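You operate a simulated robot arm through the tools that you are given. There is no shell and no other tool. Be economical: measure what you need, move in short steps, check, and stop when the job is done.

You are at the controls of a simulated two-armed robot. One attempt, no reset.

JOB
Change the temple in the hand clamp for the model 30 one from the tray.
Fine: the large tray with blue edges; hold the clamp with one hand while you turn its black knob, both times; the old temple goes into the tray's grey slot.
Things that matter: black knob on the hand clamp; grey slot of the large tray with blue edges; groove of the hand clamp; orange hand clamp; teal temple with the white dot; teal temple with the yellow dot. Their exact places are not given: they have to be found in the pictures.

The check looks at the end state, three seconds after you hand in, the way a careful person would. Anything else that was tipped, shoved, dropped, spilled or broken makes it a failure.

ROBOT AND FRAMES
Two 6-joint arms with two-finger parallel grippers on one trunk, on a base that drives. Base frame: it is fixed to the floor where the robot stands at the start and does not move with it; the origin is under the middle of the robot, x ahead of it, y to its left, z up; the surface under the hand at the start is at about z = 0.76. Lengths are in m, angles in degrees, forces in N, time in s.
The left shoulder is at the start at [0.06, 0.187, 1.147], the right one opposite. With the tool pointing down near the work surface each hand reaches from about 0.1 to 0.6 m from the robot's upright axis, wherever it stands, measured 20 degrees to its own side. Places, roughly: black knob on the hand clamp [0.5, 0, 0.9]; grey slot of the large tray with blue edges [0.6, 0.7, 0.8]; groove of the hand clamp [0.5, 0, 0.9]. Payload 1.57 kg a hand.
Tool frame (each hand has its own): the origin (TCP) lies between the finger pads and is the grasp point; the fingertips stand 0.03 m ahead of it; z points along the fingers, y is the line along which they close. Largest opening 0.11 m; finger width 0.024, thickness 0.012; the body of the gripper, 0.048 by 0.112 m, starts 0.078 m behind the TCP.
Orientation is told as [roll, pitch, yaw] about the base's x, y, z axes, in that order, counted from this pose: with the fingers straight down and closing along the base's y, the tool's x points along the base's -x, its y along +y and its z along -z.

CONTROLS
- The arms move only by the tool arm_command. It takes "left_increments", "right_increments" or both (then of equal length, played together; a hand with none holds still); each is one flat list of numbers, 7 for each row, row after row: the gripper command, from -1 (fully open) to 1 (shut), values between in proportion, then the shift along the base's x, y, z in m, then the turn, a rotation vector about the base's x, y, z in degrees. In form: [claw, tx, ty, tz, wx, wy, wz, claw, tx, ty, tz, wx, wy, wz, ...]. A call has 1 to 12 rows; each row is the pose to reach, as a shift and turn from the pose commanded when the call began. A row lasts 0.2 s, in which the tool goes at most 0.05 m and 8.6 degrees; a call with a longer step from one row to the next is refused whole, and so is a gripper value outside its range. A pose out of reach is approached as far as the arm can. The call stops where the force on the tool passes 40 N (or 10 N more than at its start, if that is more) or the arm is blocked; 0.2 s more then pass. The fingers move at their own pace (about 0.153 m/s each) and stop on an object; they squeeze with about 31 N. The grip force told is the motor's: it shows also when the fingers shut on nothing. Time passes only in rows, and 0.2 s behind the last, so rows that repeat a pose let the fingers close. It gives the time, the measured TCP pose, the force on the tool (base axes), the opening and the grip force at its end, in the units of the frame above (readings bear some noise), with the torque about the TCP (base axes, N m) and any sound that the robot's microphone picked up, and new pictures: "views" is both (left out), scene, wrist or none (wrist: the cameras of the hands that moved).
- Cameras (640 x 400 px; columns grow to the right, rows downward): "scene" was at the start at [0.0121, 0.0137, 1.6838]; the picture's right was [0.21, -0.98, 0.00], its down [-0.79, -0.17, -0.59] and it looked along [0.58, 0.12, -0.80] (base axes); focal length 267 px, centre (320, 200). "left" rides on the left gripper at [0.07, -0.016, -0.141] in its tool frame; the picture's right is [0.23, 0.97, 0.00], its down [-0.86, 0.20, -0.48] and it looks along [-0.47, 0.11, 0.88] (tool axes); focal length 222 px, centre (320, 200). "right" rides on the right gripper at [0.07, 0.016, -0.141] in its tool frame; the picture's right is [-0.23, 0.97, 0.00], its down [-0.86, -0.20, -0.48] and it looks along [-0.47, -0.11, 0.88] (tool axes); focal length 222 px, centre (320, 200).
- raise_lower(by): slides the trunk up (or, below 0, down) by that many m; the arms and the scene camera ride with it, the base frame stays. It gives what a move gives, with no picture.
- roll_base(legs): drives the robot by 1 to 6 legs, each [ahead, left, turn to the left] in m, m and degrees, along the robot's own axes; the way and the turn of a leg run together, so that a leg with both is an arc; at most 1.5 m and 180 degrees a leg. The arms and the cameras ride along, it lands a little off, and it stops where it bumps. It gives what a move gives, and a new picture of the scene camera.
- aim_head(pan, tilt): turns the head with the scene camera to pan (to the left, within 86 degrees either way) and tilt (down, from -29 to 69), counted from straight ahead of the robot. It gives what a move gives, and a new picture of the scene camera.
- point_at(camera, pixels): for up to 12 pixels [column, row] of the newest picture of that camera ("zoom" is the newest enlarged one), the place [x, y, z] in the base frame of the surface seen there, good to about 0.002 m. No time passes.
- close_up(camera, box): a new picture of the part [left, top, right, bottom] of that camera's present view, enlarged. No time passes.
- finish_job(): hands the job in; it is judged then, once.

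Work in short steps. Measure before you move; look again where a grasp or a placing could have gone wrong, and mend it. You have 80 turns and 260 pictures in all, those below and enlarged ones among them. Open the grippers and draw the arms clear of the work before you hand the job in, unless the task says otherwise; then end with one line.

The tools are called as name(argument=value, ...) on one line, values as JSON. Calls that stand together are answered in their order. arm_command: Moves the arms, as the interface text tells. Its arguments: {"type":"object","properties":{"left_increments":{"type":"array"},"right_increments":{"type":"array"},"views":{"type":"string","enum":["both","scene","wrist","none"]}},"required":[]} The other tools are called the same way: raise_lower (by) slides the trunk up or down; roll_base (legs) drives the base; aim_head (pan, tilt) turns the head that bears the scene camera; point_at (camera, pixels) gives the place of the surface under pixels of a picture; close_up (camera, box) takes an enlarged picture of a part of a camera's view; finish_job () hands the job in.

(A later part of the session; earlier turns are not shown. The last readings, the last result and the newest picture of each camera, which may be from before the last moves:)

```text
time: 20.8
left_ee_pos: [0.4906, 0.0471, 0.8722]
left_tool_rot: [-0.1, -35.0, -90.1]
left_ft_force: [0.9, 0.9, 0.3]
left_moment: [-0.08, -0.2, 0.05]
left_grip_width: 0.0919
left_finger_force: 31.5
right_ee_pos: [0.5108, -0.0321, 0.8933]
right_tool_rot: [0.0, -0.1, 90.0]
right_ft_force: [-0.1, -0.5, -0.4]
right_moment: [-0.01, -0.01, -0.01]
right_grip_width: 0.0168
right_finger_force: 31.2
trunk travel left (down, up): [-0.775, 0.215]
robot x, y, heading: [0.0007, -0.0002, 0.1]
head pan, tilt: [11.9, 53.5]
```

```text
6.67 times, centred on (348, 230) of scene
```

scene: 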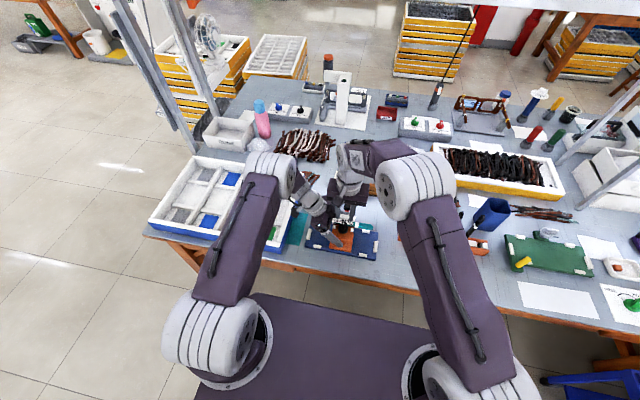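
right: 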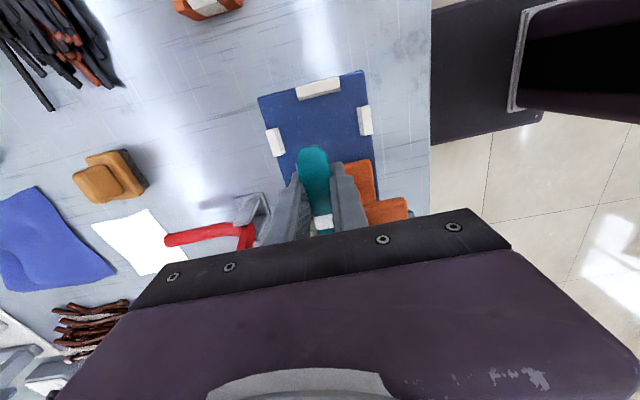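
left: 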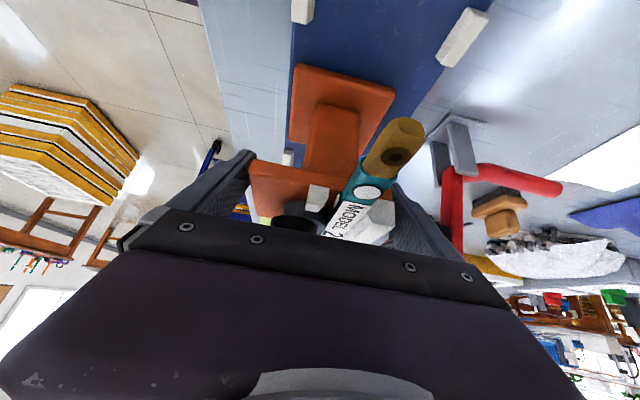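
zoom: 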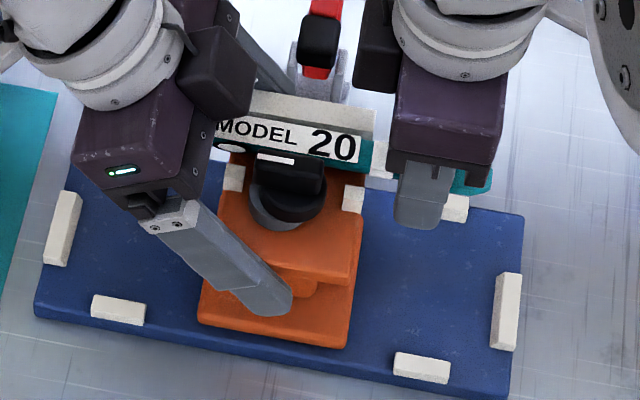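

The temple comes up freely with no load, so the clamp is loose. The left palm is above the hinge end, so I open and withdraw the left hand along its axis before lifting further.

arm_command(left_increments=[-0.88, 0, 0, 0, 0, 0, 0, -0.88, 0, 0, 0, 0, 0, 0, -0.88, 0, 0.017, 0.024, 0, 0, 0, -0.88, 0, 0.04, 0.057, 0, 0, 0, -0.88, 0, 0.063, 0.09, 0, 0, 0, -0.88, 0, 0.086, 0.123, 0, 0, 0, -0.88, 0, 0.115, 0.163, 0, 0, 0, -0.88, 0, 0.145, 0.2, 0, 0, 0, -0.88, -0.02, 0.18, 0.22, 0, 0, 0], views="scene")

close_up(camera="scene", box=[290, 190, 400, 265])

close_up(camera="scene", box=[140, 130, 320, 265])

```text
time: 22.8
left_ee_pos: [0.4716, 0.2293, 1.0924]
left_tool_rot: [0.2, -35.2, -90.0]
left_ft_force: [-0.2, 0.6, 0.7]
left_moment: [-0.02, -0.05, 0.02]
left_grip_width: 0.103
left_finger_force: 0.1
right_ee_pos: [0.5071, -0.0313, 0.8933]
right_tool_rot: [-0.1, 0.1, 90.0]
right_ft_force: [0.3, -0.1, -0.4]
right_moment: [-0.04, -0.02, -0.01]
right_grip_width: 0.0168
right_finger_force: 31.0
trunk travel left (down, up): [-0.775, 0.215]
robot x, y, heading: [0.002, 0.0004, 0.0]
head pan, tilt: [11.9, 53.5]
```

scene: 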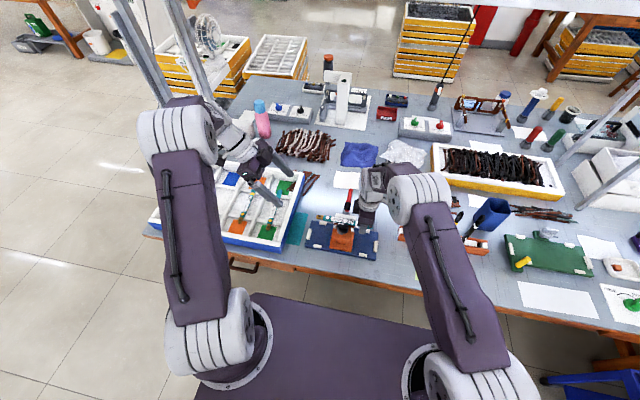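

```text
5.33 times, centred on (345, 228) of scene
```

zoom: 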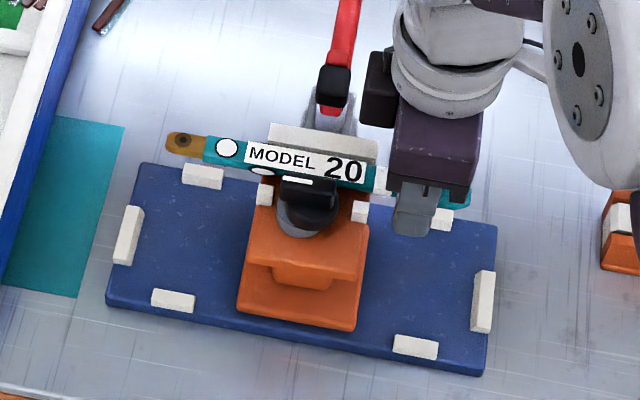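

```text
2.96 times, centred on (230, 198) of scene
```

zoom: 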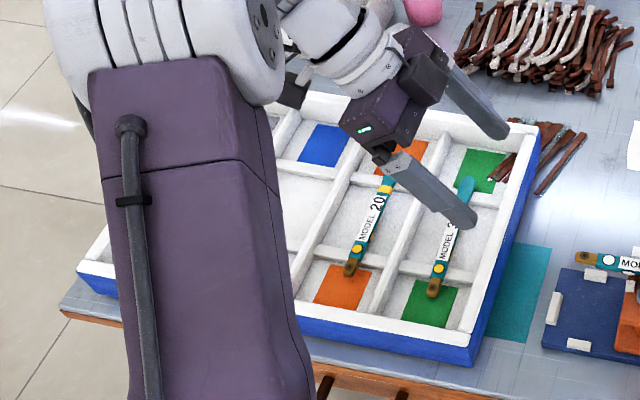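

The temple is held level and clear of the left hand. The left hand suits the tray best, so I turn it upright (yaw −90) above the hinge side at y≈0.093, for a hand-over in place.

arm_command(left_increments=[0.1, 0.007, -0.027, -0.01, 7, 0, 0, 0.1, 0.014, -0.054, -0.02, 14, 0, 0, 0.1, 0.021, -0.081, -0.04, 21, 0, 0, 0.1, 0.029, -0.108, -0.07, 28, 0, 0, 0.1, 0.0364, -0.136, -0.1, 35, 0, 0, 0.1, 0.0364, -0.136, -0.12, 35, 0, 0, 0.1, 0.0364, -0.136, -0.12, 35, 0, 0], views="wrist")

close_up(camera="left", box=[220, 60, 420, 220])

```text
time: 24.4
left_ee_pos: [0.5085, 0.0908, 0.9725]
left_tool_rot: [0.0, 0.1, -89.9]
left_ft_force: [-0.3, 0.8, 0.3]
left_moment: [-0.01, -0.03, -0.05]
left_grip_width: 0.0495
left_finger_force: 0.1
right_ee_pos: [0.5094, -0.0321, 0.8939]
right_tool_rot: [0.0, 0.0, 90.0]
right_ft_force: [-0.1, 0.6, 0.0]
right_moment: [0.0, -0.01, 0.04]
right_grip_width: 0.0167
right_finger_force: 30.4
trunk travel left (down, up): [-0.775, 0.215]
robot x, y, heading: [-0.0014, 0.0032, 0.2]
head pan, tilt: [11.9, 53.5]
```

left: 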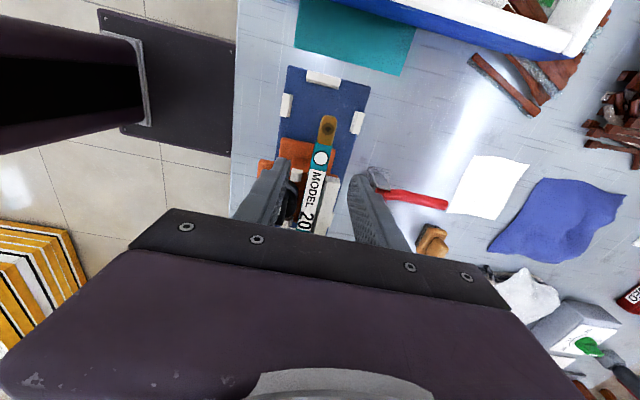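

```text
2.50 times, centred on (320, 140) of left
```

zoom: 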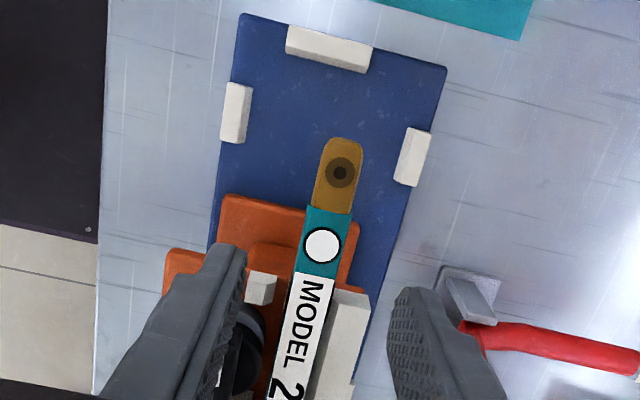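

point_at(camera="zoom", pixels=[[322, 245], [300, 240], [345, 250], [340, 150], [262, 290]])

arm_command(left_increments=[0.1, 0, 0.002, -0.04, 0, 0, 0, 0.1, 0, 0.002, -0.078, 0, 0, 0, 0.1, 0, 0.002, -0.078, 0, 0, 0], views="wrist")

```text
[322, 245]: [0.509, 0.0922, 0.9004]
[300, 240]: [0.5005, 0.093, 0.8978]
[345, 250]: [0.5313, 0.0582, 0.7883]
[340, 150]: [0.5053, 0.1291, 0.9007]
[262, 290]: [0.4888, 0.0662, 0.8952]
```

```text
time: 25.2
left_ee_pos: [0.5096, 0.0927, 0.8943]
left_tool_rot: [-0.1, 0.0, -89.9]
left_ft_force: [0.6, -0.6, -1.0]
left_moment: [-0.02, 0.02, 0.0]
left_grip_width: 0.0495
left_finger_force: 0.1
right_ee_pos: [0.5098, -0.0319, 0.893]
right_tool_rot: [0.0, 0.0, 89.9]
right_ft_force: [0.0, -0.6, -0.9]
right_moment: [-0.04, 0.02, 0.0]
right_grip_width: 0.0171
right_finger_force: 31.3
trunk travel left (down, up): [-0.775, 0.215]
robot x, y, heading: [-0.0002, 0.0016, 0.2]
head pan, tilt: [11.9, 53.5]
```

left: 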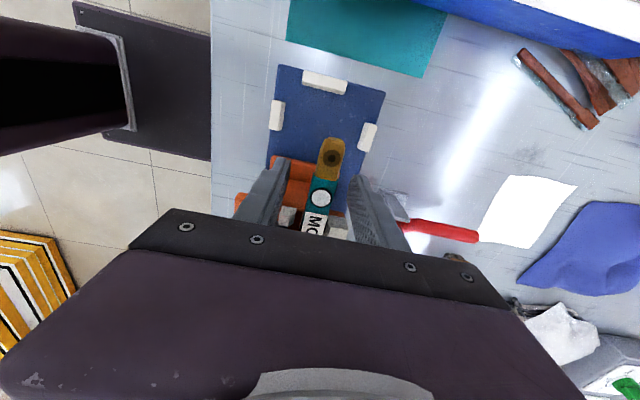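

Left fingers are around the dot section. I close left, then open right and raise it away.

arm_command(left_increments=[1, 0, 0, 0, 0, 0, 0, 1, 0, 0, 0, 0, 0, 0, 1, 0, 0, 0, 0, 0, 0, 1, 0, 0, 0, 0, 0, 0, 1, 0, 0, 0, 0, 0, 0, 1, 0, 0, 0, 0, 0, 0, 1, 0, 0, 0, 0, 0, 0, 1, 0, 0, 0, 0, 0, 0, 1, 0, 0, 0, 0, 0, 0, 1, 0, 0, 0, 0, 0, 0, 1, 0, 0, 0, 0, 0, 0], right_increments=[1, 0, 0, 0, 0, 0, 0, 1, 0, 0, 0, 0, 0, 0, 1, 0, 0, 0, 0, 0, 0, 0.1, 0, 0, 0, 0, 0, 0, 0.1, 0, 0, 0, 0, 0, 0, 0.1, 0, 0, 0.04, 0, 0, 0, 0.1, 0, 0, 0.08, 0, 0, 0, 0.1, 0, -0.03, 0.12, 0, 0, 0, 0.1, 0, -0.07, 0.15, 0, 0, 0, 0.1, 0, -0.11, 0.18, 0, 0, 0, 0.1, -0.03, -0.15, 0.2, 0, 0, 0])

close_up(camera="scene", box=[290, 190, 400, 265])

```text
refused: row 11 steps farther than a row can; nothing moved
```

```text
5.33 times, centred on (345, 228) of scene
```

zoom: 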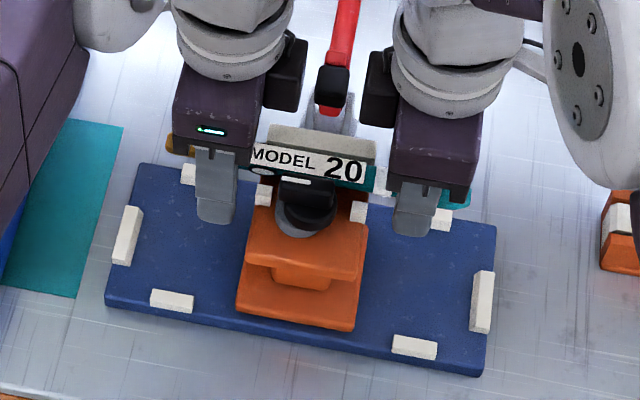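

The call was refused because the last row's step was too long. I send it again without that row.

arm_command(left_increments=[1, 0, 0, 0, 0, 0, 0, 1, 0, 0, 0, 0, 0, 0, 1, 0, 0, 0, 0, 0, 0, 1, 0, 0, 0, 0, 0, 0, 1, 0, 0, 0, 0, 0, 0, 1, 0, 0, 0, 0, 0, 0, 1, 0, 0, 0, 0, 0, 0, 1, 0, 0, 0, 0, 0, 0, 1, 0, 0, 0, 0, 0, 0, 1, 0, 0, 0, 0, 0, 0], right_increments=[1, 0, 0, 0, 0, 0, 0, 1, 0, 0, 0, 0, 0, 0, 1, 0, 0, 0, 0, 0, 0, 0.1, 0, 0, 0, 0, 0, 0, 0.1, 0, 0, 0, 0, 0, 0, 0.1, 0, 0, 0.04, 0, 0, 0, 0.1, 0, 0, 0.08, 0, 0, 0, 0.1, 0, -0.03, 0.115, 0, 0, 0, 0.1, 0, -0.065, 0.145, 0, 0, 0, 0.1, 0, -0.1, 0.17, 0, 0, 0], views="scene")

close_up(camera="scene", box=[290, 190, 400, 265])

```text
time: 27.4
left_ee_pos: [0.5072, 0.0938, 0.8948]
left_tool_rot: [0.1, 0.2, -90.0]
left_ft_force: [-0.2, -0.3, -0.2]
left_moment: [0.01, 0.02, 0.01]
left_grip_width: 0.0169
left_finger_force: 31.1
right_ee_pos: [0.5057, -0.1334, 1.065]
right_tool_rot: [0.1, 0.0, 90.0]
right_ft_force: [0.4, -0.4, 0.8]
right_moment: [0.0, 0.0, -0.01]
right_grip_width: 0.0495
right_finger_force: 0.0
trunk travel left (down, up): [-0.775, 0.215]
robot x, y, heading: [-0.0019, 0.0009, 0.1]
head pan, tilt: [11.9, 53.5]
```

scene: 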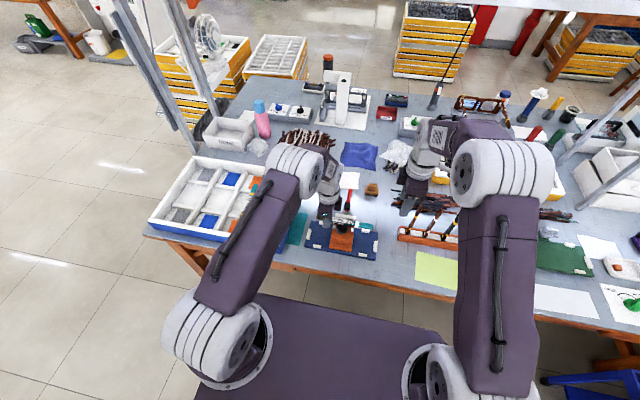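

```text
5.33 times, centred on (345, 228) of scene
```

zoom: 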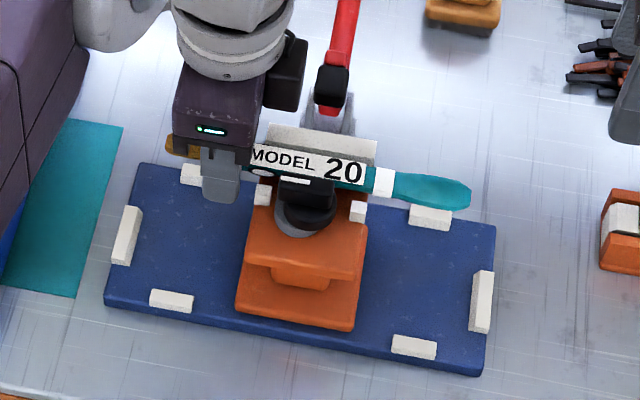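

The hand-over worked: left holds the temple (0.0169 m). I lift it straight up, then turn it +90° so the hinge points to the robot.

arm_command(left_increments=[1, 0, 0, 0.04, 0, 0, 0, 1, 0, 0, 0.08, 0, 0, 0, 1, 0, 0, 0.12, 0, 0, 0, 1, -0.01, 0.01, 0.15, 0, 0, 8, 1, -0.02, 0.02, 0.17, 0, 0, 16, 1, -0.03, 0.04, 0.18, 0, 0, 24, 1, -0.04, 0.06, 0.18, 0, 0, 32, 1, -0.05, 0.08, 0.18, 0, 0, 40, 1, -0.06, 0.1, 0.18, 0, 0, 48, 1, -0.07, 0.12, 0.18, 0, 0, 56, 1, -0.08, 0.14, 0.18, 0, 0, 64], right_increments=[0.1, -0.02, -0.02, 0.01, 0, 0, 0, 0.1, -0.04, -0.04, 0.03, 0, 0, 0, 0.1, -0.05, -0.06, 0.05, 0, 0, 0, 0.1, -0.05, -0.08, 0.08, 0, 0, 0, 0.1, -0.05, -0.1, 0.1, 0, 0, 0, 0.1, -0.05, -0.1, 0.1, 0, 0, 0, 0.1, -0.05, -0.1, 0.1, 0, 0, 0, 0.1, -0.05, -0.1, 0.1, 0, 0, 0, 0.1, -0.05, -0.1, 0.1, 0, 0, 0, 0.1, -0.05, -0.1, 0.1, 0, 0, 0, 0.1, -0.05, -0.1, 0.1, 0, 0, 0], views="none")

arm_command(left_increments=[1, 0, 0.02, 0, 0, 0, 8, 1, 0, 0.04, 0, 0, 0, 16, 1, 0, 0.05, 0, 0, 0, 26, 1, 0, 0.05, 0, 0, 0, 26])

```text
time: 29.8
left_ee_pos: [0.4278, 0.2336, 1.0755]
left_tool_rot: [-0.1, 0.0, -25.9]
left_ft_force: [0.0, 0.6, -0.6]
left_moment: [-0.01, 0.07, -0.02]
left_grip_width: 0.017
left_finger_force: 31.0
right_ee_pos: [0.4578, -0.2304, 1.1658]
right_tool_rot: [0.0, 0.0, 90.0]
right_ft_force: [-0.1, -0.1, 0.3]
right_moment: [-0.02, -0.02, 0.04]
right_grip_width: 0.0494
right_finger_force: 0.0
trunk travel left (down, up): [-0.775, 0.215]
robot x, y, heading: [-0.0016, -0.0001, -0.0]
head pan, tilt: [11.9, 53.5]
```

```text
refused: row 3 steps farther than a row can; nothing moved
```

I finish the turn to yaw 0 with smaller steps.

arm_command(left_increments=[1, 0, 0.02, 0, 0, 0, 8, 1, 0, 0.04, 0, 0, 0, 16, 1, 0, 0.05, 0, 0, 0, 24, 1, 0, 0.05, 0, 0, 0, 26])

close_up(camera="scene", box=[140, 140, 300, 260])

```text
time: 30.8
left_ee_pos: [0.4275, 0.282, 1.0756]
left_tool_rot: [0.0, 0.0, 0.0]
left_ft_force: [-0.3, -0.7, 1.0]
left_moment: [0.0, 0.04, 0.02]
left_grip_width: 0.0174
left_finger_force: 31.2
right_ee_pos: [0.459, -0.2323, 1.1634]
right_tool_rot: [-0.1, 0.0, 90.0]
right_ft_force: [-0.1, 0.9, -0.5]
right_moment: [-0.02, 0.0, 0.01]
right_grip_width: 0.0498
right_finger_force: 0.1
trunk travel left (down, up): [-0.775, 0.215]
robot x, y, heading: [-0.0002, 0.0019, 0.1]
head pan, tilt: [11.9, 53.5]
```

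scene: 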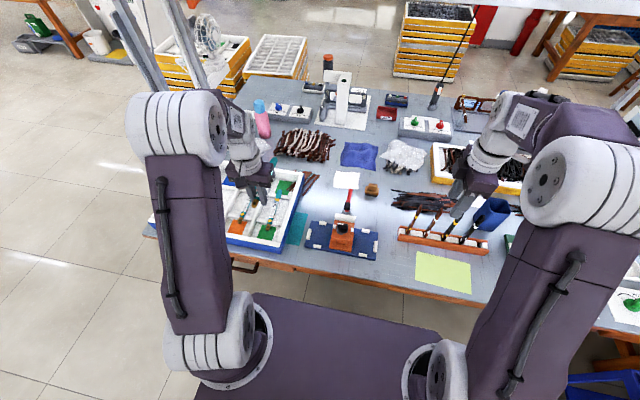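
left: 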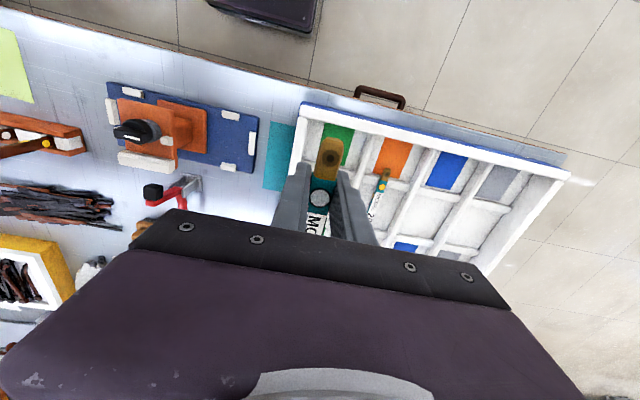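

```text
3.33 times, centred on (220, 200) of scene
```

zoom: 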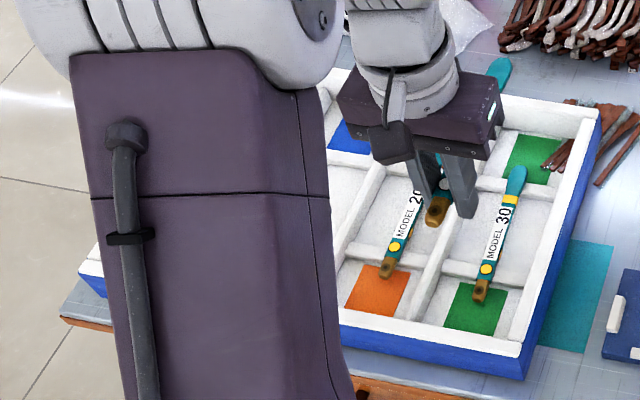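

The left camera sees the tray well, with grey patches near (495,183) and (450,253). I measure the slot and the rails.

close_up(camera="left", box=[360, 120, 580, 280])

```text
2.50 times, centred on (470, 200) of left
```

zoom: 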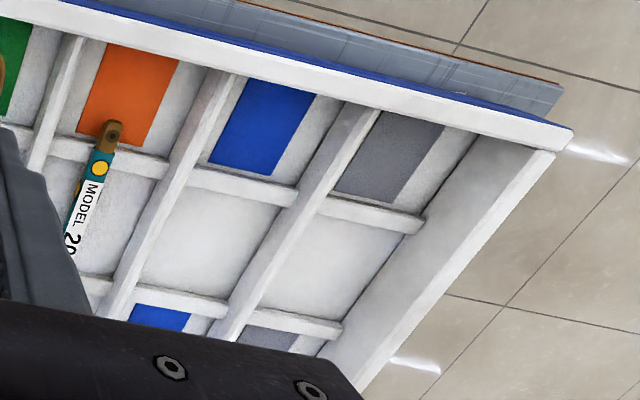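

point_at(camera="zoom", pixels=[[380, 110], [440, 130], [335, 195], [400, 200], [340, 205], [415, 222], [255, 312], [335, 330], [370, 120], [470, 150], [300, 215], [410, 240]])

point_at(camera="zoom", pixels=[[115, 128], [100, 165], [75, 240], [90, 145], [150, 165], [100, 285], [560, 130], [440, 95], [320, 260], [250, 335], [500, 180], [205, 115]])

```text
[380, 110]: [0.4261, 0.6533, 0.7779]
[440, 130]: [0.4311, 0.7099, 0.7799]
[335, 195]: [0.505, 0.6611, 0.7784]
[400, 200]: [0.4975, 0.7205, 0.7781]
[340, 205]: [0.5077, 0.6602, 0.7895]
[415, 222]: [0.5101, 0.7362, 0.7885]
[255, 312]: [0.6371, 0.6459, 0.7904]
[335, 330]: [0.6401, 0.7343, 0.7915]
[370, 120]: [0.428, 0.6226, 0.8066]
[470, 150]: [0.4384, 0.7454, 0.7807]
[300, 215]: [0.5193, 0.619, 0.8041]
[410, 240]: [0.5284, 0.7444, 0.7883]
```

```text
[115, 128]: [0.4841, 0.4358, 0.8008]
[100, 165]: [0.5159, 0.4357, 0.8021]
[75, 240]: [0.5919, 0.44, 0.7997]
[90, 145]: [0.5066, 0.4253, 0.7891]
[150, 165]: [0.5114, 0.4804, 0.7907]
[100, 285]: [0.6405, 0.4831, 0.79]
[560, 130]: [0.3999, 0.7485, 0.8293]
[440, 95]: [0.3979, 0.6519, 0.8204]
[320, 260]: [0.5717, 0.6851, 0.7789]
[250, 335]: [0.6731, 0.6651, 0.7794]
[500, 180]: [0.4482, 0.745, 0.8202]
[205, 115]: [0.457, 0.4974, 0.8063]
```

Tray: rails at x≈0.508 and 0.640 with tops at z 0.790, floor 0.779, grey column centre y≈0.688. My present grip is too deep, since the tips would hit the floor before the temple met the rails. I swing back for an air regrip nearer the fingertips.

arm_command(left_increments=[1, 0.005, -0.016, 0, 0, 0, -8.2, 1, 0.01, -0.032, 0, 0, 0, -16.4, 1, 0.015, -0.048, 0, 0, 0, -24.6, 1, 0.02, -0.064, 0, 0, 0, -32.8, 1, 0.025, -0.08, 0, 0, 0, -41, 1, 0.03, -0.096, 0, 0, 0, -49.2, 1, 0.035, -0.112, 0, 0, 0, -57.4, 1, 0.04, -0.13, 0, 0, 0, -65.6, 1, 0.045, -0.15, 0, 0, 0, -73.8, 1, 0.05, -0.17, 0, 0, 0, -82, 1, 0.055, -0.18, 0, 0, 0, -90], views="wrist")

close_up(camera="scene", box=[260, 130, 430, 260])

```text
time: 33.2
left_ee_pos: [0.483, 0.1015, 1.076]
left_tool_rot: [0.0, 0.0, -90.1]
left_ft_force: [0.1, 0.0, -0.2]
left_moment: [0.01, 0.05, 0.02]
left_grip_width: 0.017
left_finger_force: 31.2
right_ee_pos: [0.4592, -0.2314, 1.1644]
right_tool_rot: [0.0, 0.1, 90.1]
right_ft_force: [0.0, 0.1, 0.2]
right_moment: [0.01, 0.04, 0.0]
right_grip_width: 0.0494
right_finger_force: 0.1
trunk travel left (down, up): [-0.775, 0.215]
robot x, y, heading: [0.0007, -0.0002, -0.0]
head pan, tilt: [11.9, 53.5]
```

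left: 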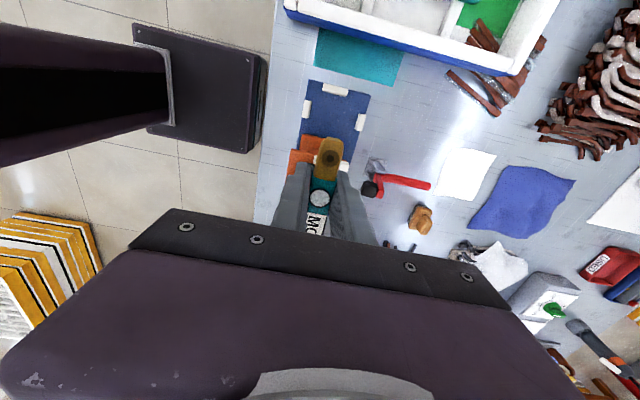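

```text
3.08 times, centred on (345, 195) of scene
```

zoom: 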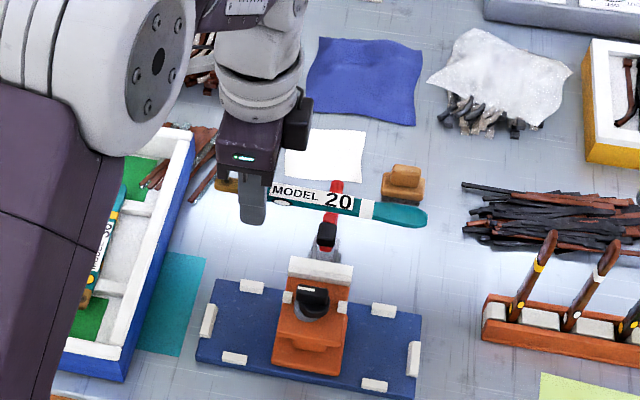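

point_at(camera="zoom", pixels=[[367, 210], [422, 217], [400, 216], [400, 208], [400, 222], [290, 192], [338, 202]])

```text
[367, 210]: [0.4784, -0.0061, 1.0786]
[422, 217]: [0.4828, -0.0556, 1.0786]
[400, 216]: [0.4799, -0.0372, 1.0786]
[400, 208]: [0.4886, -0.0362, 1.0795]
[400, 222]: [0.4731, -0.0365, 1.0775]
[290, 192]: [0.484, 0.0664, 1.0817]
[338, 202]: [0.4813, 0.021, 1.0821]
```

The temple is level, with its top at z≈1.08 and its tip end at y≈−0.058. I bring the right hand over it at y≈−0.036 and close.

arm_command(right_increments=[0.1, 0.006, 0.049, 0, 0, 0, 0, 0.1, 0.012, 0.098, 0, 0, 0, 0, 0.1, 0.018, 0.146, 0, 0, 0, 0, 0.1, 0.022, 0.195, 0, 0, 0, 0, 0.1, 0.022, 0.195, -0.035, 0, 0, 0, 0.1, 0.022, 0.195, -0.07, 0, 0, 0, 0.1, 0.022, 0.195, -0.094, 0, 0, 0, 0.1, 0.022, 0.195, -0.094, 0, 0, 0, 1, 0.022, 0.195, -0.094, 0, 0, 0, 1, 0.022, 0.195, -0.094, 0, 0, 0], views="none")

close_up(camera="scene", box=[260, 130, 430, 260])

```text
time: 35.4
left_ee_pos: [0.4821, 0.1022, 1.0746]
left_tool_rot: [-0.2, 0.0, -90.1]
left_ft_force: [-9.7, 0.5, 6.1]
left_moment: [-0.47, 0.0, -0.69]
left_grip_width: 0.0173
left_finger_force: 31.2
right_ee_pos: [0.4814, -0.037, 1.0705]
right_tool_rot: [-0.1, -0.1, 89.9]
right_ft_force: [10.1, -0.8, -4.6]
right_moment: [-0.31, 0.0, -0.73]
right_grip_width: 0.0169
right_finger_force: 31.1
trunk travel left (down, up): [-0.775, 0.215]
robot x, y, heading: [-0.0028, 0.0012, 0.3]
head pan, tilt: [11.9, 53.5]
```

```text
3.08 times, centred on (345, 195) of scene
```

zoom: 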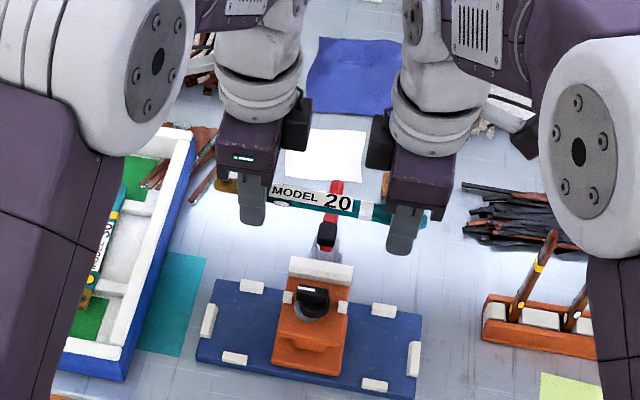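

Both hands hold it. The left hand opens, moves 2 cm up and 1.6 cm toward the middle, and closes again with its tips just below the temple.

arm_command(left_increments=[0.3, 0, 0, 0, 0, 0, 0, 0.3, 0, 0, 0, 0, 0, 0, 0.3, 0, -0.008, 0.01, 0, 0, 0, 0.3, 0, -0.016, 0.02, 0, 0, 0, 0.3, 0, -0.016, 0.02, 0, 0, 0, 0.3, 0, -0.016, 0.02, 0, 0, 0], views="wrist")

close_up(camera="left", box=[220, 80, 420, 240])

```text
time: 36.8
left_ee_pos: [0.4826, 0.0851, 1.0944]
left_tool_rot: [0.1, -0.1, -90.0]
left_ft_force: [0.6, 0.1, 0.5]
left_moment: [0.02, 0.0, -0.01]
left_grip_width: 0.0386
left_finger_force: 0.1
right_ee_pos: [0.4791, -0.0389, 1.0713]
right_tool_rot: [0.1, 0.0, 90.0]
right_ft_force: [-0.8, -0.4, -0.3]
right_moment: [0.0, 0.03, 0.0]
right_grip_width: 0.0169
right_finger_force: 30.9
trunk travel left (down, up): [-0.775, 0.215]
robot x, y, heading: [0.0029, -0.0006, 0.2]
head pan, tilt: [11.9, 53.5]
```

left: 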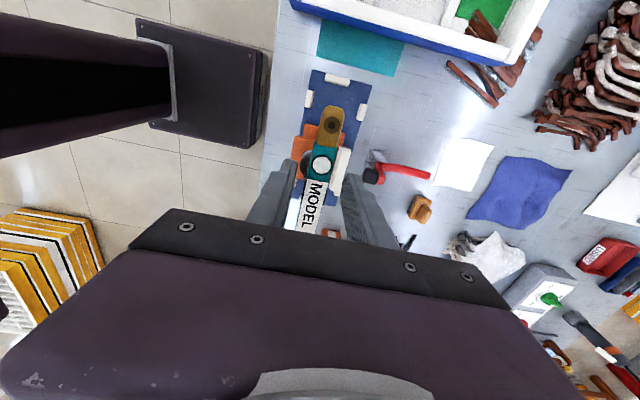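

```text
2.50 times, centred on (320, 160) of left
```

zoom: 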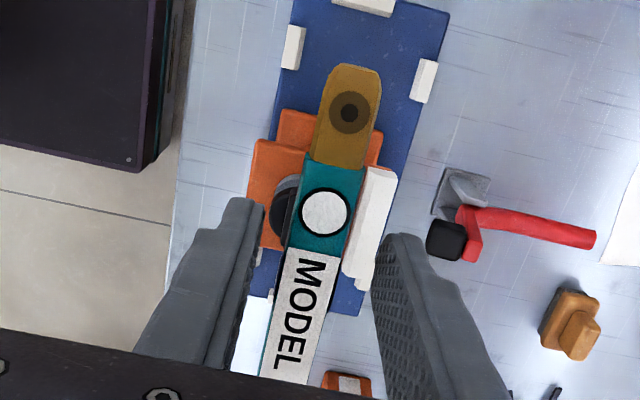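

point_at(camera="zoom", pixels=[[325, 215], [350, 72], [310, 270], [290, 290], [335, 290]])

```text
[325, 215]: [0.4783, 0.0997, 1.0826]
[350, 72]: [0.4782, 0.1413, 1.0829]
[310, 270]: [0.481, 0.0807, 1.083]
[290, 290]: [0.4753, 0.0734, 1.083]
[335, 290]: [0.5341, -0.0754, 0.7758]
```

The temple top is at 1.083, so I raise the left hand 2 mm and shift it −2 mm in x. Then I close left, open right and lift the right hand away.

arm_command(left_increments=[0.3, -0.002, 0, 0.002, 0, 0, 0, 1, -0.002, 0, 0.002, 0, 0, 0, 1, -0.002, 0, 0.002, 0, 0, 0, 1, -0.002, 0, 0.002, 0, 0, 0, 1, -0.002, 0, 0.002, 0, 0, 0, 1, -0.002, 0, 0.002, 0, 0, 0, 1, -0.002, 0, 0.002, 0, 0, 0, 1, -0.002, 0, 0.002, 0, 0, 0, 1, -0.002, 0, 0.002, 0, 0, 0, 1, -0.002, 0, 0.002, 0, 0, 0, 1, -0.002, 0, 0.002, 0, 0, 0, 1, -0.002, 0, 0.002, 0, 0, 0], right_increments=[1, 0, 0, 0, 0, 0, 0, 1, 0, 0, 0, 0, 0, 0, 1, 0, 0, 0, 0, 0, 0, 0.1, 0, 0, 0, 0, 0, 0, 0.1, 0, 0, 0, 0, 0, 0, 0.1, 0, 0, 0.03, 0, 0, 0, 0.1, 0, 0, 0.07, 0, 0, 0, 0.1, 0, -0.045, 0.08, 0, 0, 0, 0.1, 0, -0.09, 0.08, 0, 0, 0, 0.1, 0, -0.135, 0.08, 0, 0, 0, 0.1, 0, -0.18, 0.08, 0, 0, 0, 0.1, 0, -0.21, 0.08, 0, 0, 0], views="none")

close_up(camera="scene", box=[260, 130, 430, 260])

```text
time: 39.4
left_ee_pos: [0.4807, 0.0844, 1.0968]
left_tool_rot: [0.0, 0.1, -90.1]
left_ft_force: [-0.2, -1.0, -0.4]
left_moment: [0.03, 0.01, 0.02]
left_grip_width: 0.017
left_finger_force: 31.4
right_ee_pos: [0.4822, -0.2473, 1.1486]
right_tool_rot: [0.0, 0.1, 89.9]
right_ft_force: [0.9, -1.0, 0.2]
right_moment: [0.06, -0.03, 0.0]
right_grip_width: 0.0496
right_finger_force: 0.1
trunk travel left (down, up): [-0.775, 0.215]
robot x, y, heading: [-0.0015, -0.0022, -0.1]
head pan, tilt: [11.9, 53.5]
```

```text
3.08 times, centred on (345, 195) of scene
```

zoom: 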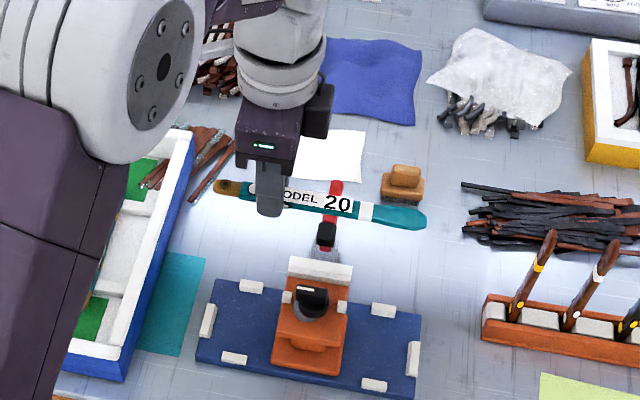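

The temple is held near the fingertips, level. I turn it back to yaw 0 (hinge toward the robot) at a safe height.

arm_command(left_increments=[1, -0.005, 0.017, 0.003, 0, 0, 8.2, 1, -0.01, 0.034, 0.006, 0, 0, 16.4, 1, -0.015, 0.051, 0.009, 0, 0, 24.6, 1, -0.02, 0.068, 0.012, 0, 0, 32.8, 1, -0.025, 0.085, 0.015, 0, 0, 41, 1, -0.03, 0.102, 0.018, 0, 0, 49.2, 1, -0.035, 0.12, 0.021, 0, 0, 57.4, 1, -0.04, 0.137, 0.024, 0, 0, 65.6, 1, -0.045, 0.154, 0.027, 0, 0, 73.8, 1, -0.05, 0.171, 0.03, 0, 0, 82, 1, -0.05, 0.186, 0.03, 0, 0, 90], views="none")

roll_base(legs=[[0, 0.43, 0]])

```text
time: 41.8
left_ee_pos: [0.4297, 0.273, 1.1264]
left_tool_rot: [0.0, 0.0, 0.0]
left_ft_force: [-1.0, 0.2, -0.7]
left_moment: [-0.01, 0.03, 0.0]
left_grip_width: 0.0167
left_finger_force: 30.9
right_ee_pos: [0.4824, -0.2463, 1.1487]
right_tool_rot: [0.0, 0.0, 90.0]
right_ft_force: [0.0, 0.4, 0.3]
right_moment: [-0.01, 0.01, 0.0]
right_grip_width: 0.0495
right_finger_force: 0.1
trunk travel left (down, up): [-0.775, 0.215]
robot x, y, heading: [-0.0048, -0.0001, -0.2]
head pan, tilt: [11.9, 53.5]
```

```text
time: 44.4
left_ee_pos: [0.4328, 0.6924, 1.1268]
left_tool_rot: [0.2, 0.0, -0.5]
left_ft_force: [0.5, 0.3, -0.8]
left_moment: [-0.01, 0.02, -0.01]
left_grip_width: 0.0168
left_finger_force: 30.7
right_ee_pos: [0.4813, 0.173, 1.1483]
right_tool_rot: [-0.1, -0.1, 89.5]
right_ft_force: [0.5, -0.1, 0.2]
right_moment: [0.0, 0.01, -0.01]
right_grip_width: 0.0496
right_finger_force: 0.0
trunk travel left (down, up): [-0.775, 0.215]
robot x, y, heading: [0.0012, 0.4221, -0.3]
head pan, tilt: [11.9, 53.5]
```

scene: 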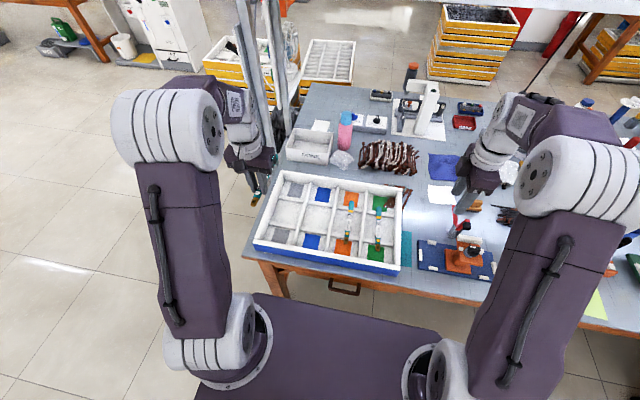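

The tray is now in clear view, with the grey column at the left. I enlarge it to measure.

close_up(camera="scene", box=[240, 160, 410, 280])

point_at(camera="zoom", pixels=[[165, 68], [190, 80], [115, 240], [170, 245], [160, 140], [160, 160], [110, 230], [215, 100], [175, 300], [155, 195], [140, 228], [190, 100]])

point_at(camera="zoom", pixels=[[520, 305], [520, 290], [540, 170], [522, 265], [518, 200], [490, 260], [550, 275], [490, 290], [480, 150], [560, 160], [570, 130], [470, 140]])

```text
3.33 times, centred on (325, 220) of scene
```

zoom: 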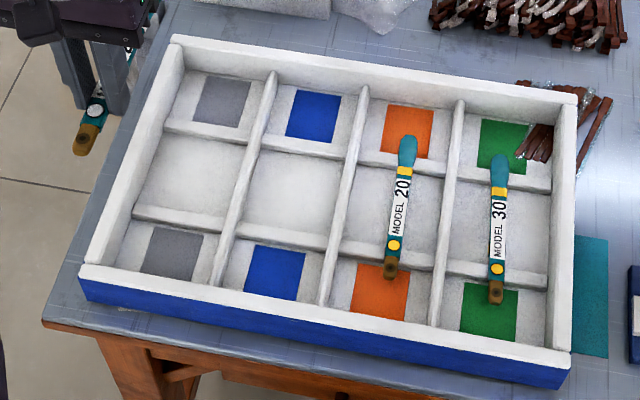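

```text
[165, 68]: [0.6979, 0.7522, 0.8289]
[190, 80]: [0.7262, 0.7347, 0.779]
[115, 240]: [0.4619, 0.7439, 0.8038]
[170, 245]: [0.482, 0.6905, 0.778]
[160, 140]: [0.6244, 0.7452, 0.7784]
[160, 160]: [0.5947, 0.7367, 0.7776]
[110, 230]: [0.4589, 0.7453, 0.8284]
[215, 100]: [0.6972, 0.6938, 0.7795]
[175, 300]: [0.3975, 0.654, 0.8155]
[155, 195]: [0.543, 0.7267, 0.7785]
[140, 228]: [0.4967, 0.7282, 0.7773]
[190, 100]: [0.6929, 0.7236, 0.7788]
```

```text
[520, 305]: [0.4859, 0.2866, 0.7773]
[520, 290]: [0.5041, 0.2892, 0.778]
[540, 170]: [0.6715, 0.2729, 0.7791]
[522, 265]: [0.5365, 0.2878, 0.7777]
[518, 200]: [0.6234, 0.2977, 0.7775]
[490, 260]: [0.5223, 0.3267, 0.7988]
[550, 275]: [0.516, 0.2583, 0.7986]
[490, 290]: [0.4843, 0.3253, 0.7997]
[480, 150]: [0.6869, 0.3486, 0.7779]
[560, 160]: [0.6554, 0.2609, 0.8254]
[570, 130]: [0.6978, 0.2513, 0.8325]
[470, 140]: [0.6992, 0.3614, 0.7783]
```

point_at(camera="zoom", pixels=[[170, 206], [170, 210], [170, 214], [170, 218], [170, 222], [170, 226], [200, 129], [200, 133], [200, 137], [200, 141], [497, 276], [497, 240]])

```text
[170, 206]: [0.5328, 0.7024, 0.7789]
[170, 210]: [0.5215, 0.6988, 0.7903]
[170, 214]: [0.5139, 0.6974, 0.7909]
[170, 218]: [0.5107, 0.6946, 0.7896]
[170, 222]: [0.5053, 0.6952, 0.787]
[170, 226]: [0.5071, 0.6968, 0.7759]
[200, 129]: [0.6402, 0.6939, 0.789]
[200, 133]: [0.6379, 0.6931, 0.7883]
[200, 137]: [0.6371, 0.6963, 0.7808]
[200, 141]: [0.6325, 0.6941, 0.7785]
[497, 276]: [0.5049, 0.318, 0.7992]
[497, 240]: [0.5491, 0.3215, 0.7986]
```

Near rail spans x 0.505 to 0.522, far rail 0.637 to 0.652, and the column centre is y≈0.690. I take the temple over the grey slot with TCP at (0.541, 0.690), and lower it to 3 cm above.

arm_command(left_increments=[1, 0.036, -0.001, 0, 0, 0, 0.3, 1, 0.072, -0.002, 0, 0, 0, 0.5, 1, 0.108, -0.002, 0, 0, 0, 0.5, 1, 0.108, -0.002, -0.047, 0, 0, 0.5, 1, 0.108, -0.002, -0.094, 0, 0, 0.5, 1, 0.108, -0.002, -0.141, 0, 0, 0.5, 1, 0.108, -0.002, -0.188, 0, 0, 0.5, 1, 0.108, -0.002, -0.235, 0, 0, 0.5, 1, 0.108, -0.002, -0.278, 0, 0, 0.5, 1, 0.108, -0.002, -0.278, 0, 0, 0.5])

close_up(camera="left", box=[200, 60, 440, 240])

close_up(camera="scene", box=[240, 160, 410, 280])

```text
time: 46.6
left_ee_pos: [0.541, 0.6911, 0.8501]
left_tool_rot: [0.0, -0.1, 0.2]
left_ft_force: [-0.3, 0.1, 0.1]
left_moment: [0.01, 0.0, -0.02]
left_grip_width: 0.0167
left_finger_force: 31.1
right_ee_pos: [0.4815, 0.1726, 1.1499]
right_tool_rot: [0.0, 0.0, 89.6]
right_ft_force: [0.3, -0.4, -0.4]
right_moment: [0.0, 0.0, 0.01]
right_grip_width: 0.0495
right_finger_force: 0.1
trunk travel left (down, up): [-0.775, 0.215]
robot x, y, heading: [-0.0001, 0.4252, -0.6]
head pan, tilt: [11.9, 53.5]
```

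scene: 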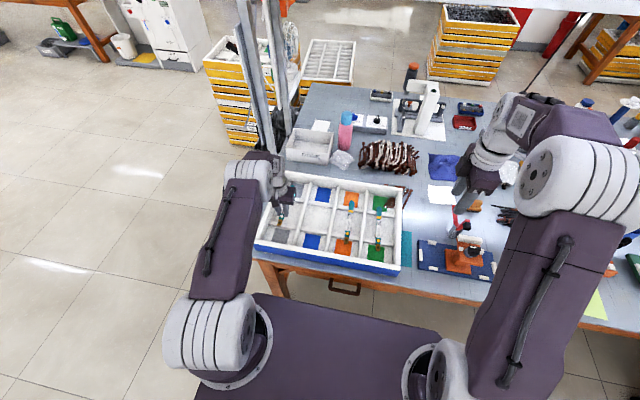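
left: 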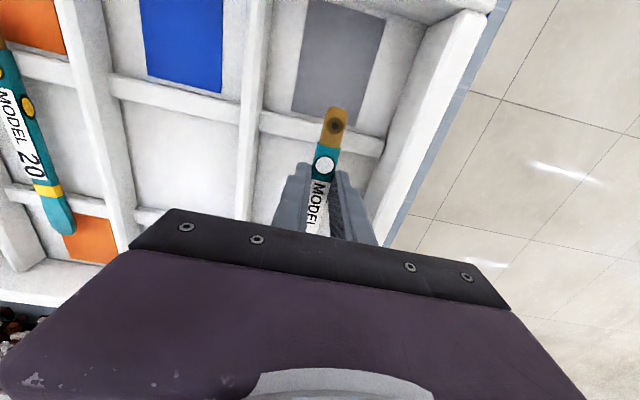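

```text
2.22 times, centred on (320, 150) of left
```

zoom: 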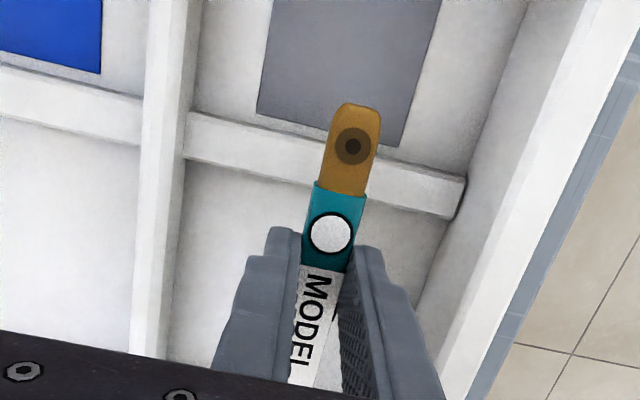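

```text
3.33 times, centred on (325, 220) of scene
```

zoom: 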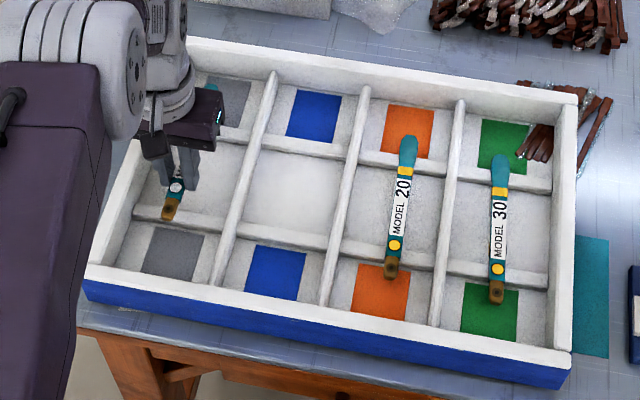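

The temple is lined up with the grey column. I lower it 35 mm onto the rails, slowing at the end.

arm_command(left_increments=[1, 0, 0, -0.015, 0, 0, 0, 1, 0, 0, -0.027, 0, 0, 0, 1, 0, 0, -0.032, 0, 0, 0, 1, 0, 0, -0.035, 0, 0, 0, 1, 0, 0, -0.035, 0, 0, 0], views="wrist")

close_up(camera="left", box=[260, 100, 400, 220])

point_at(camera="zoom", pixels=[[320, 60], [310, 110], [290, 210], [150, 110]])

```text
time: 47.8
left_ee_pos: [0.5418, 0.6904, 0.8155]
left_tool_rot: [0.0, -0.1, 0.1]
left_ft_force: [0.1, 0.4, 9.2]
left_moment: [0.05, -0.96, 0.02]
left_grip_width: 0.0167
left_finger_force: 30.8
right_ee_pos: [0.4817, 0.1731, 1.1491]
right_tool_rot: [0.0, 0.0, 89.6]
right_ft_force: [-0.1, 0.6, -0.5]
right_moment: [0.04, -0.01, -0.01]
right_grip_width: 0.0496
right_finger_force: 0.1
trunk travel left (down, up): [-0.775, 0.215]
robot x, y, heading: [0.0017, 0.4228, -0.6]
head pan, tilt: [11.9, 53.5]
```

left: 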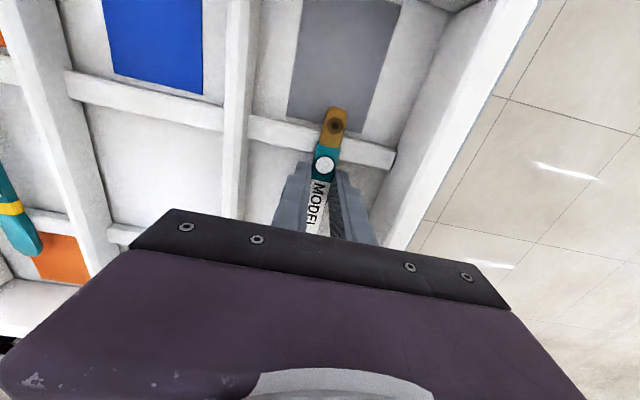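

```text
3.33 times, centred on (330, 160) of left
```

zoom: 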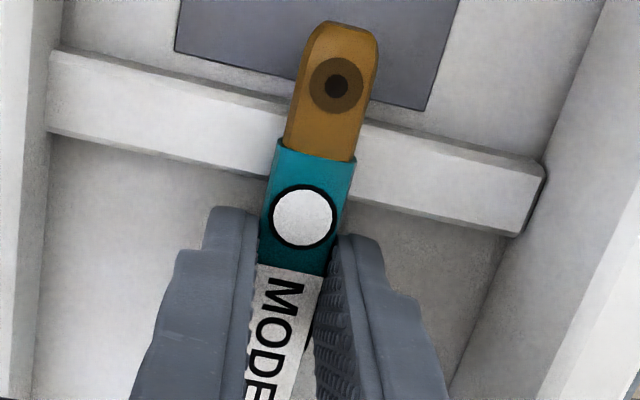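

```text
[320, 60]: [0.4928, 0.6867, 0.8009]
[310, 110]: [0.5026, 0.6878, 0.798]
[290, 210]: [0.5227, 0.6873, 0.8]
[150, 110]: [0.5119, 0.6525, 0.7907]
```

Contact is felt (9 N up, temple top at 0.80, as its neighbours). I open a little and rise straight up.

arm_command(left_increments=[0.4, 0, 0, 0.0005, 0, 0, 0, 0.4, 0, 0, 0.0005, 0, 0, 0, 0.4, 0, 0, 0.02, 0, 0, 0, 0.4, 0, 0, 0.06, 0, 0, 0, 0.4, 0, 0, 0.1, 0, 0, 0, 0.4, 0, 0, 0.15, 0, 0, 0, 0.4, -0.04, 0, 0.17, 0, 0, 0, 0.4, -0.08, 0, 0.19, 0, 0, 0], views="none")

close_up(camera="scene", box=[240, 160, 410, 280])

close_up(camera="left", box=[180, 60, 460, 240])

```text
time: 49.6
left_ee_pos: [0.4573, 0.6898, 1.0035]
left_tool_rot: [0.1, 0.0, 0.0]
left_ft_force: [-0.5, 0.2, 0.2]
left_moment: [0.0, -0.03, 0.02]
left_grip_width: 0.0332
left_finger_force: 0.0
right_ee_pos: [0.4803, 0.1731, 1.1492]
right_tool_rot: [-0.1, 0.0, 89.6]
right_ft_force: [-0.8, 0.1, 0.6]
right_moment: [-0.04, -0.02, 0.01]
right_grip_width: 0.0496
right_finger_force: 0.1
trunk travel left (down, up): [-0.775, 0.215]
robot x, y, heading: [0.001, 0.423, -0.5]
head pan, tilt: [11.9, 53.5]
```

```text
3.33 times, centred on (325, 220) of scene
```

zoom: 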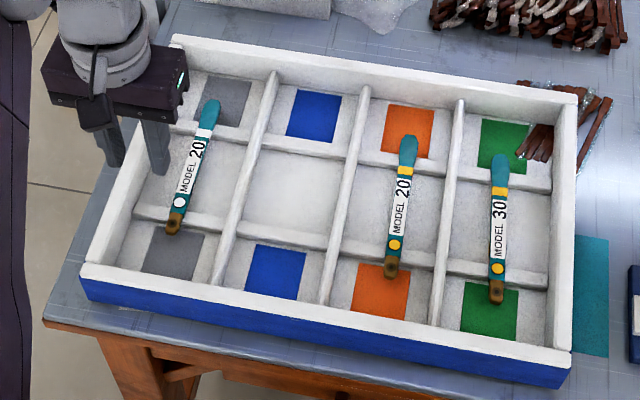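

```text
2.22 times, centred on (320, 150) of left
```

zoom: 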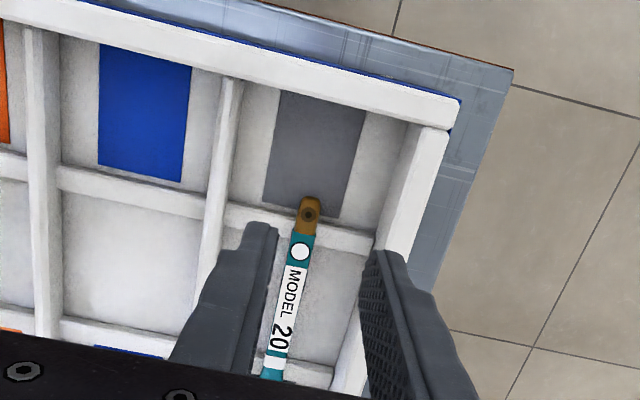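

The old temple lies well in the grey slot. Next is the model 30 temple with the yellow dot, at y≈0.32. I drive right to y≈0.05, where both it and the clamp are in reach.

arm_command(left_increments=[0.3, -0.02, -0.02, 0.04, 0, 0, 0, 0.3, -0.03, -0.03, 0.08, 0, 0, 0], views="none")

roll_base(legs=[[0, -0.37, 0.5]])

close_up(camera="left", box=[180, 60, 460, 240])

```text
time: 50.2
left_ee_pos: [0.4263, 0.6592, 1.085]
left_tool_rot: [0.0, 0.0, 0.0]
left_ft_force: [-0.5, 0.6, -0.2]
left_moment: [-0.01, -0.01, -0.01]
left_grip_width: 0.0386
left_finger_force: 0.0
right_ee_pos: [0.4803, 0.1725, 1.1508]
right_tool_rot: [0.0, 0.0, 89.6]
right_ft_force: [-1.5, 0.7, -1.0]
right_moment: [-0.01, 0.0, -0.01]
right_grip_width: 0.0494
right_finger_force: 0.1
trunk travel left (down, up): [-0.775, 0.215]
robot x, y, heading: [0.0008, 0.4249, -0.5]
head pan, tilt: [11.9, 53.5]
```

```text
time: 52.5
left_ee_pos: [0.4276, 0.2961, 1.084]
left_tool_rot: [-0.1, 0.0, 0.5]
left_ft_force: [0.9, 0.5, -0.3]
left_moment: [-0.01, 0.03, 0.02]
left_grip_width: 0.0386
left_finger_force: 0.1
right_ee_pos: [0.4827, -0.1919, 1.149]
right_tool_rot: [0.0, 0.1, 90.0]
right_ft_force: [-0.9, 0.6, 0.5]
right_moment: [-0.04, 0.02, 0.03]
right_grip_width: 0.0496
right_finger_force: 0.1
trunk travel left (down, up): [-0.775, 0.215]
robot x, y, heading: [0.0045, 0.058, 0.1]
head pan, tilt: [11.9, 53.5]
```

scene: 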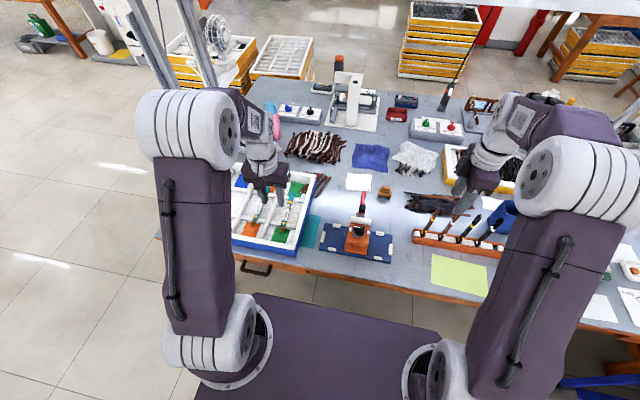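

```text
2.22 times, centred on (320, 150) of left
```

zoom: 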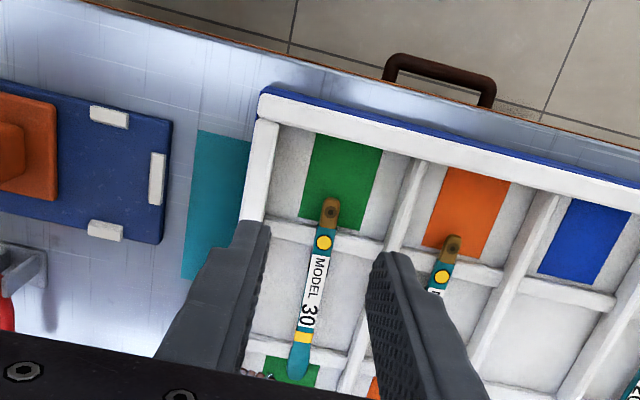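

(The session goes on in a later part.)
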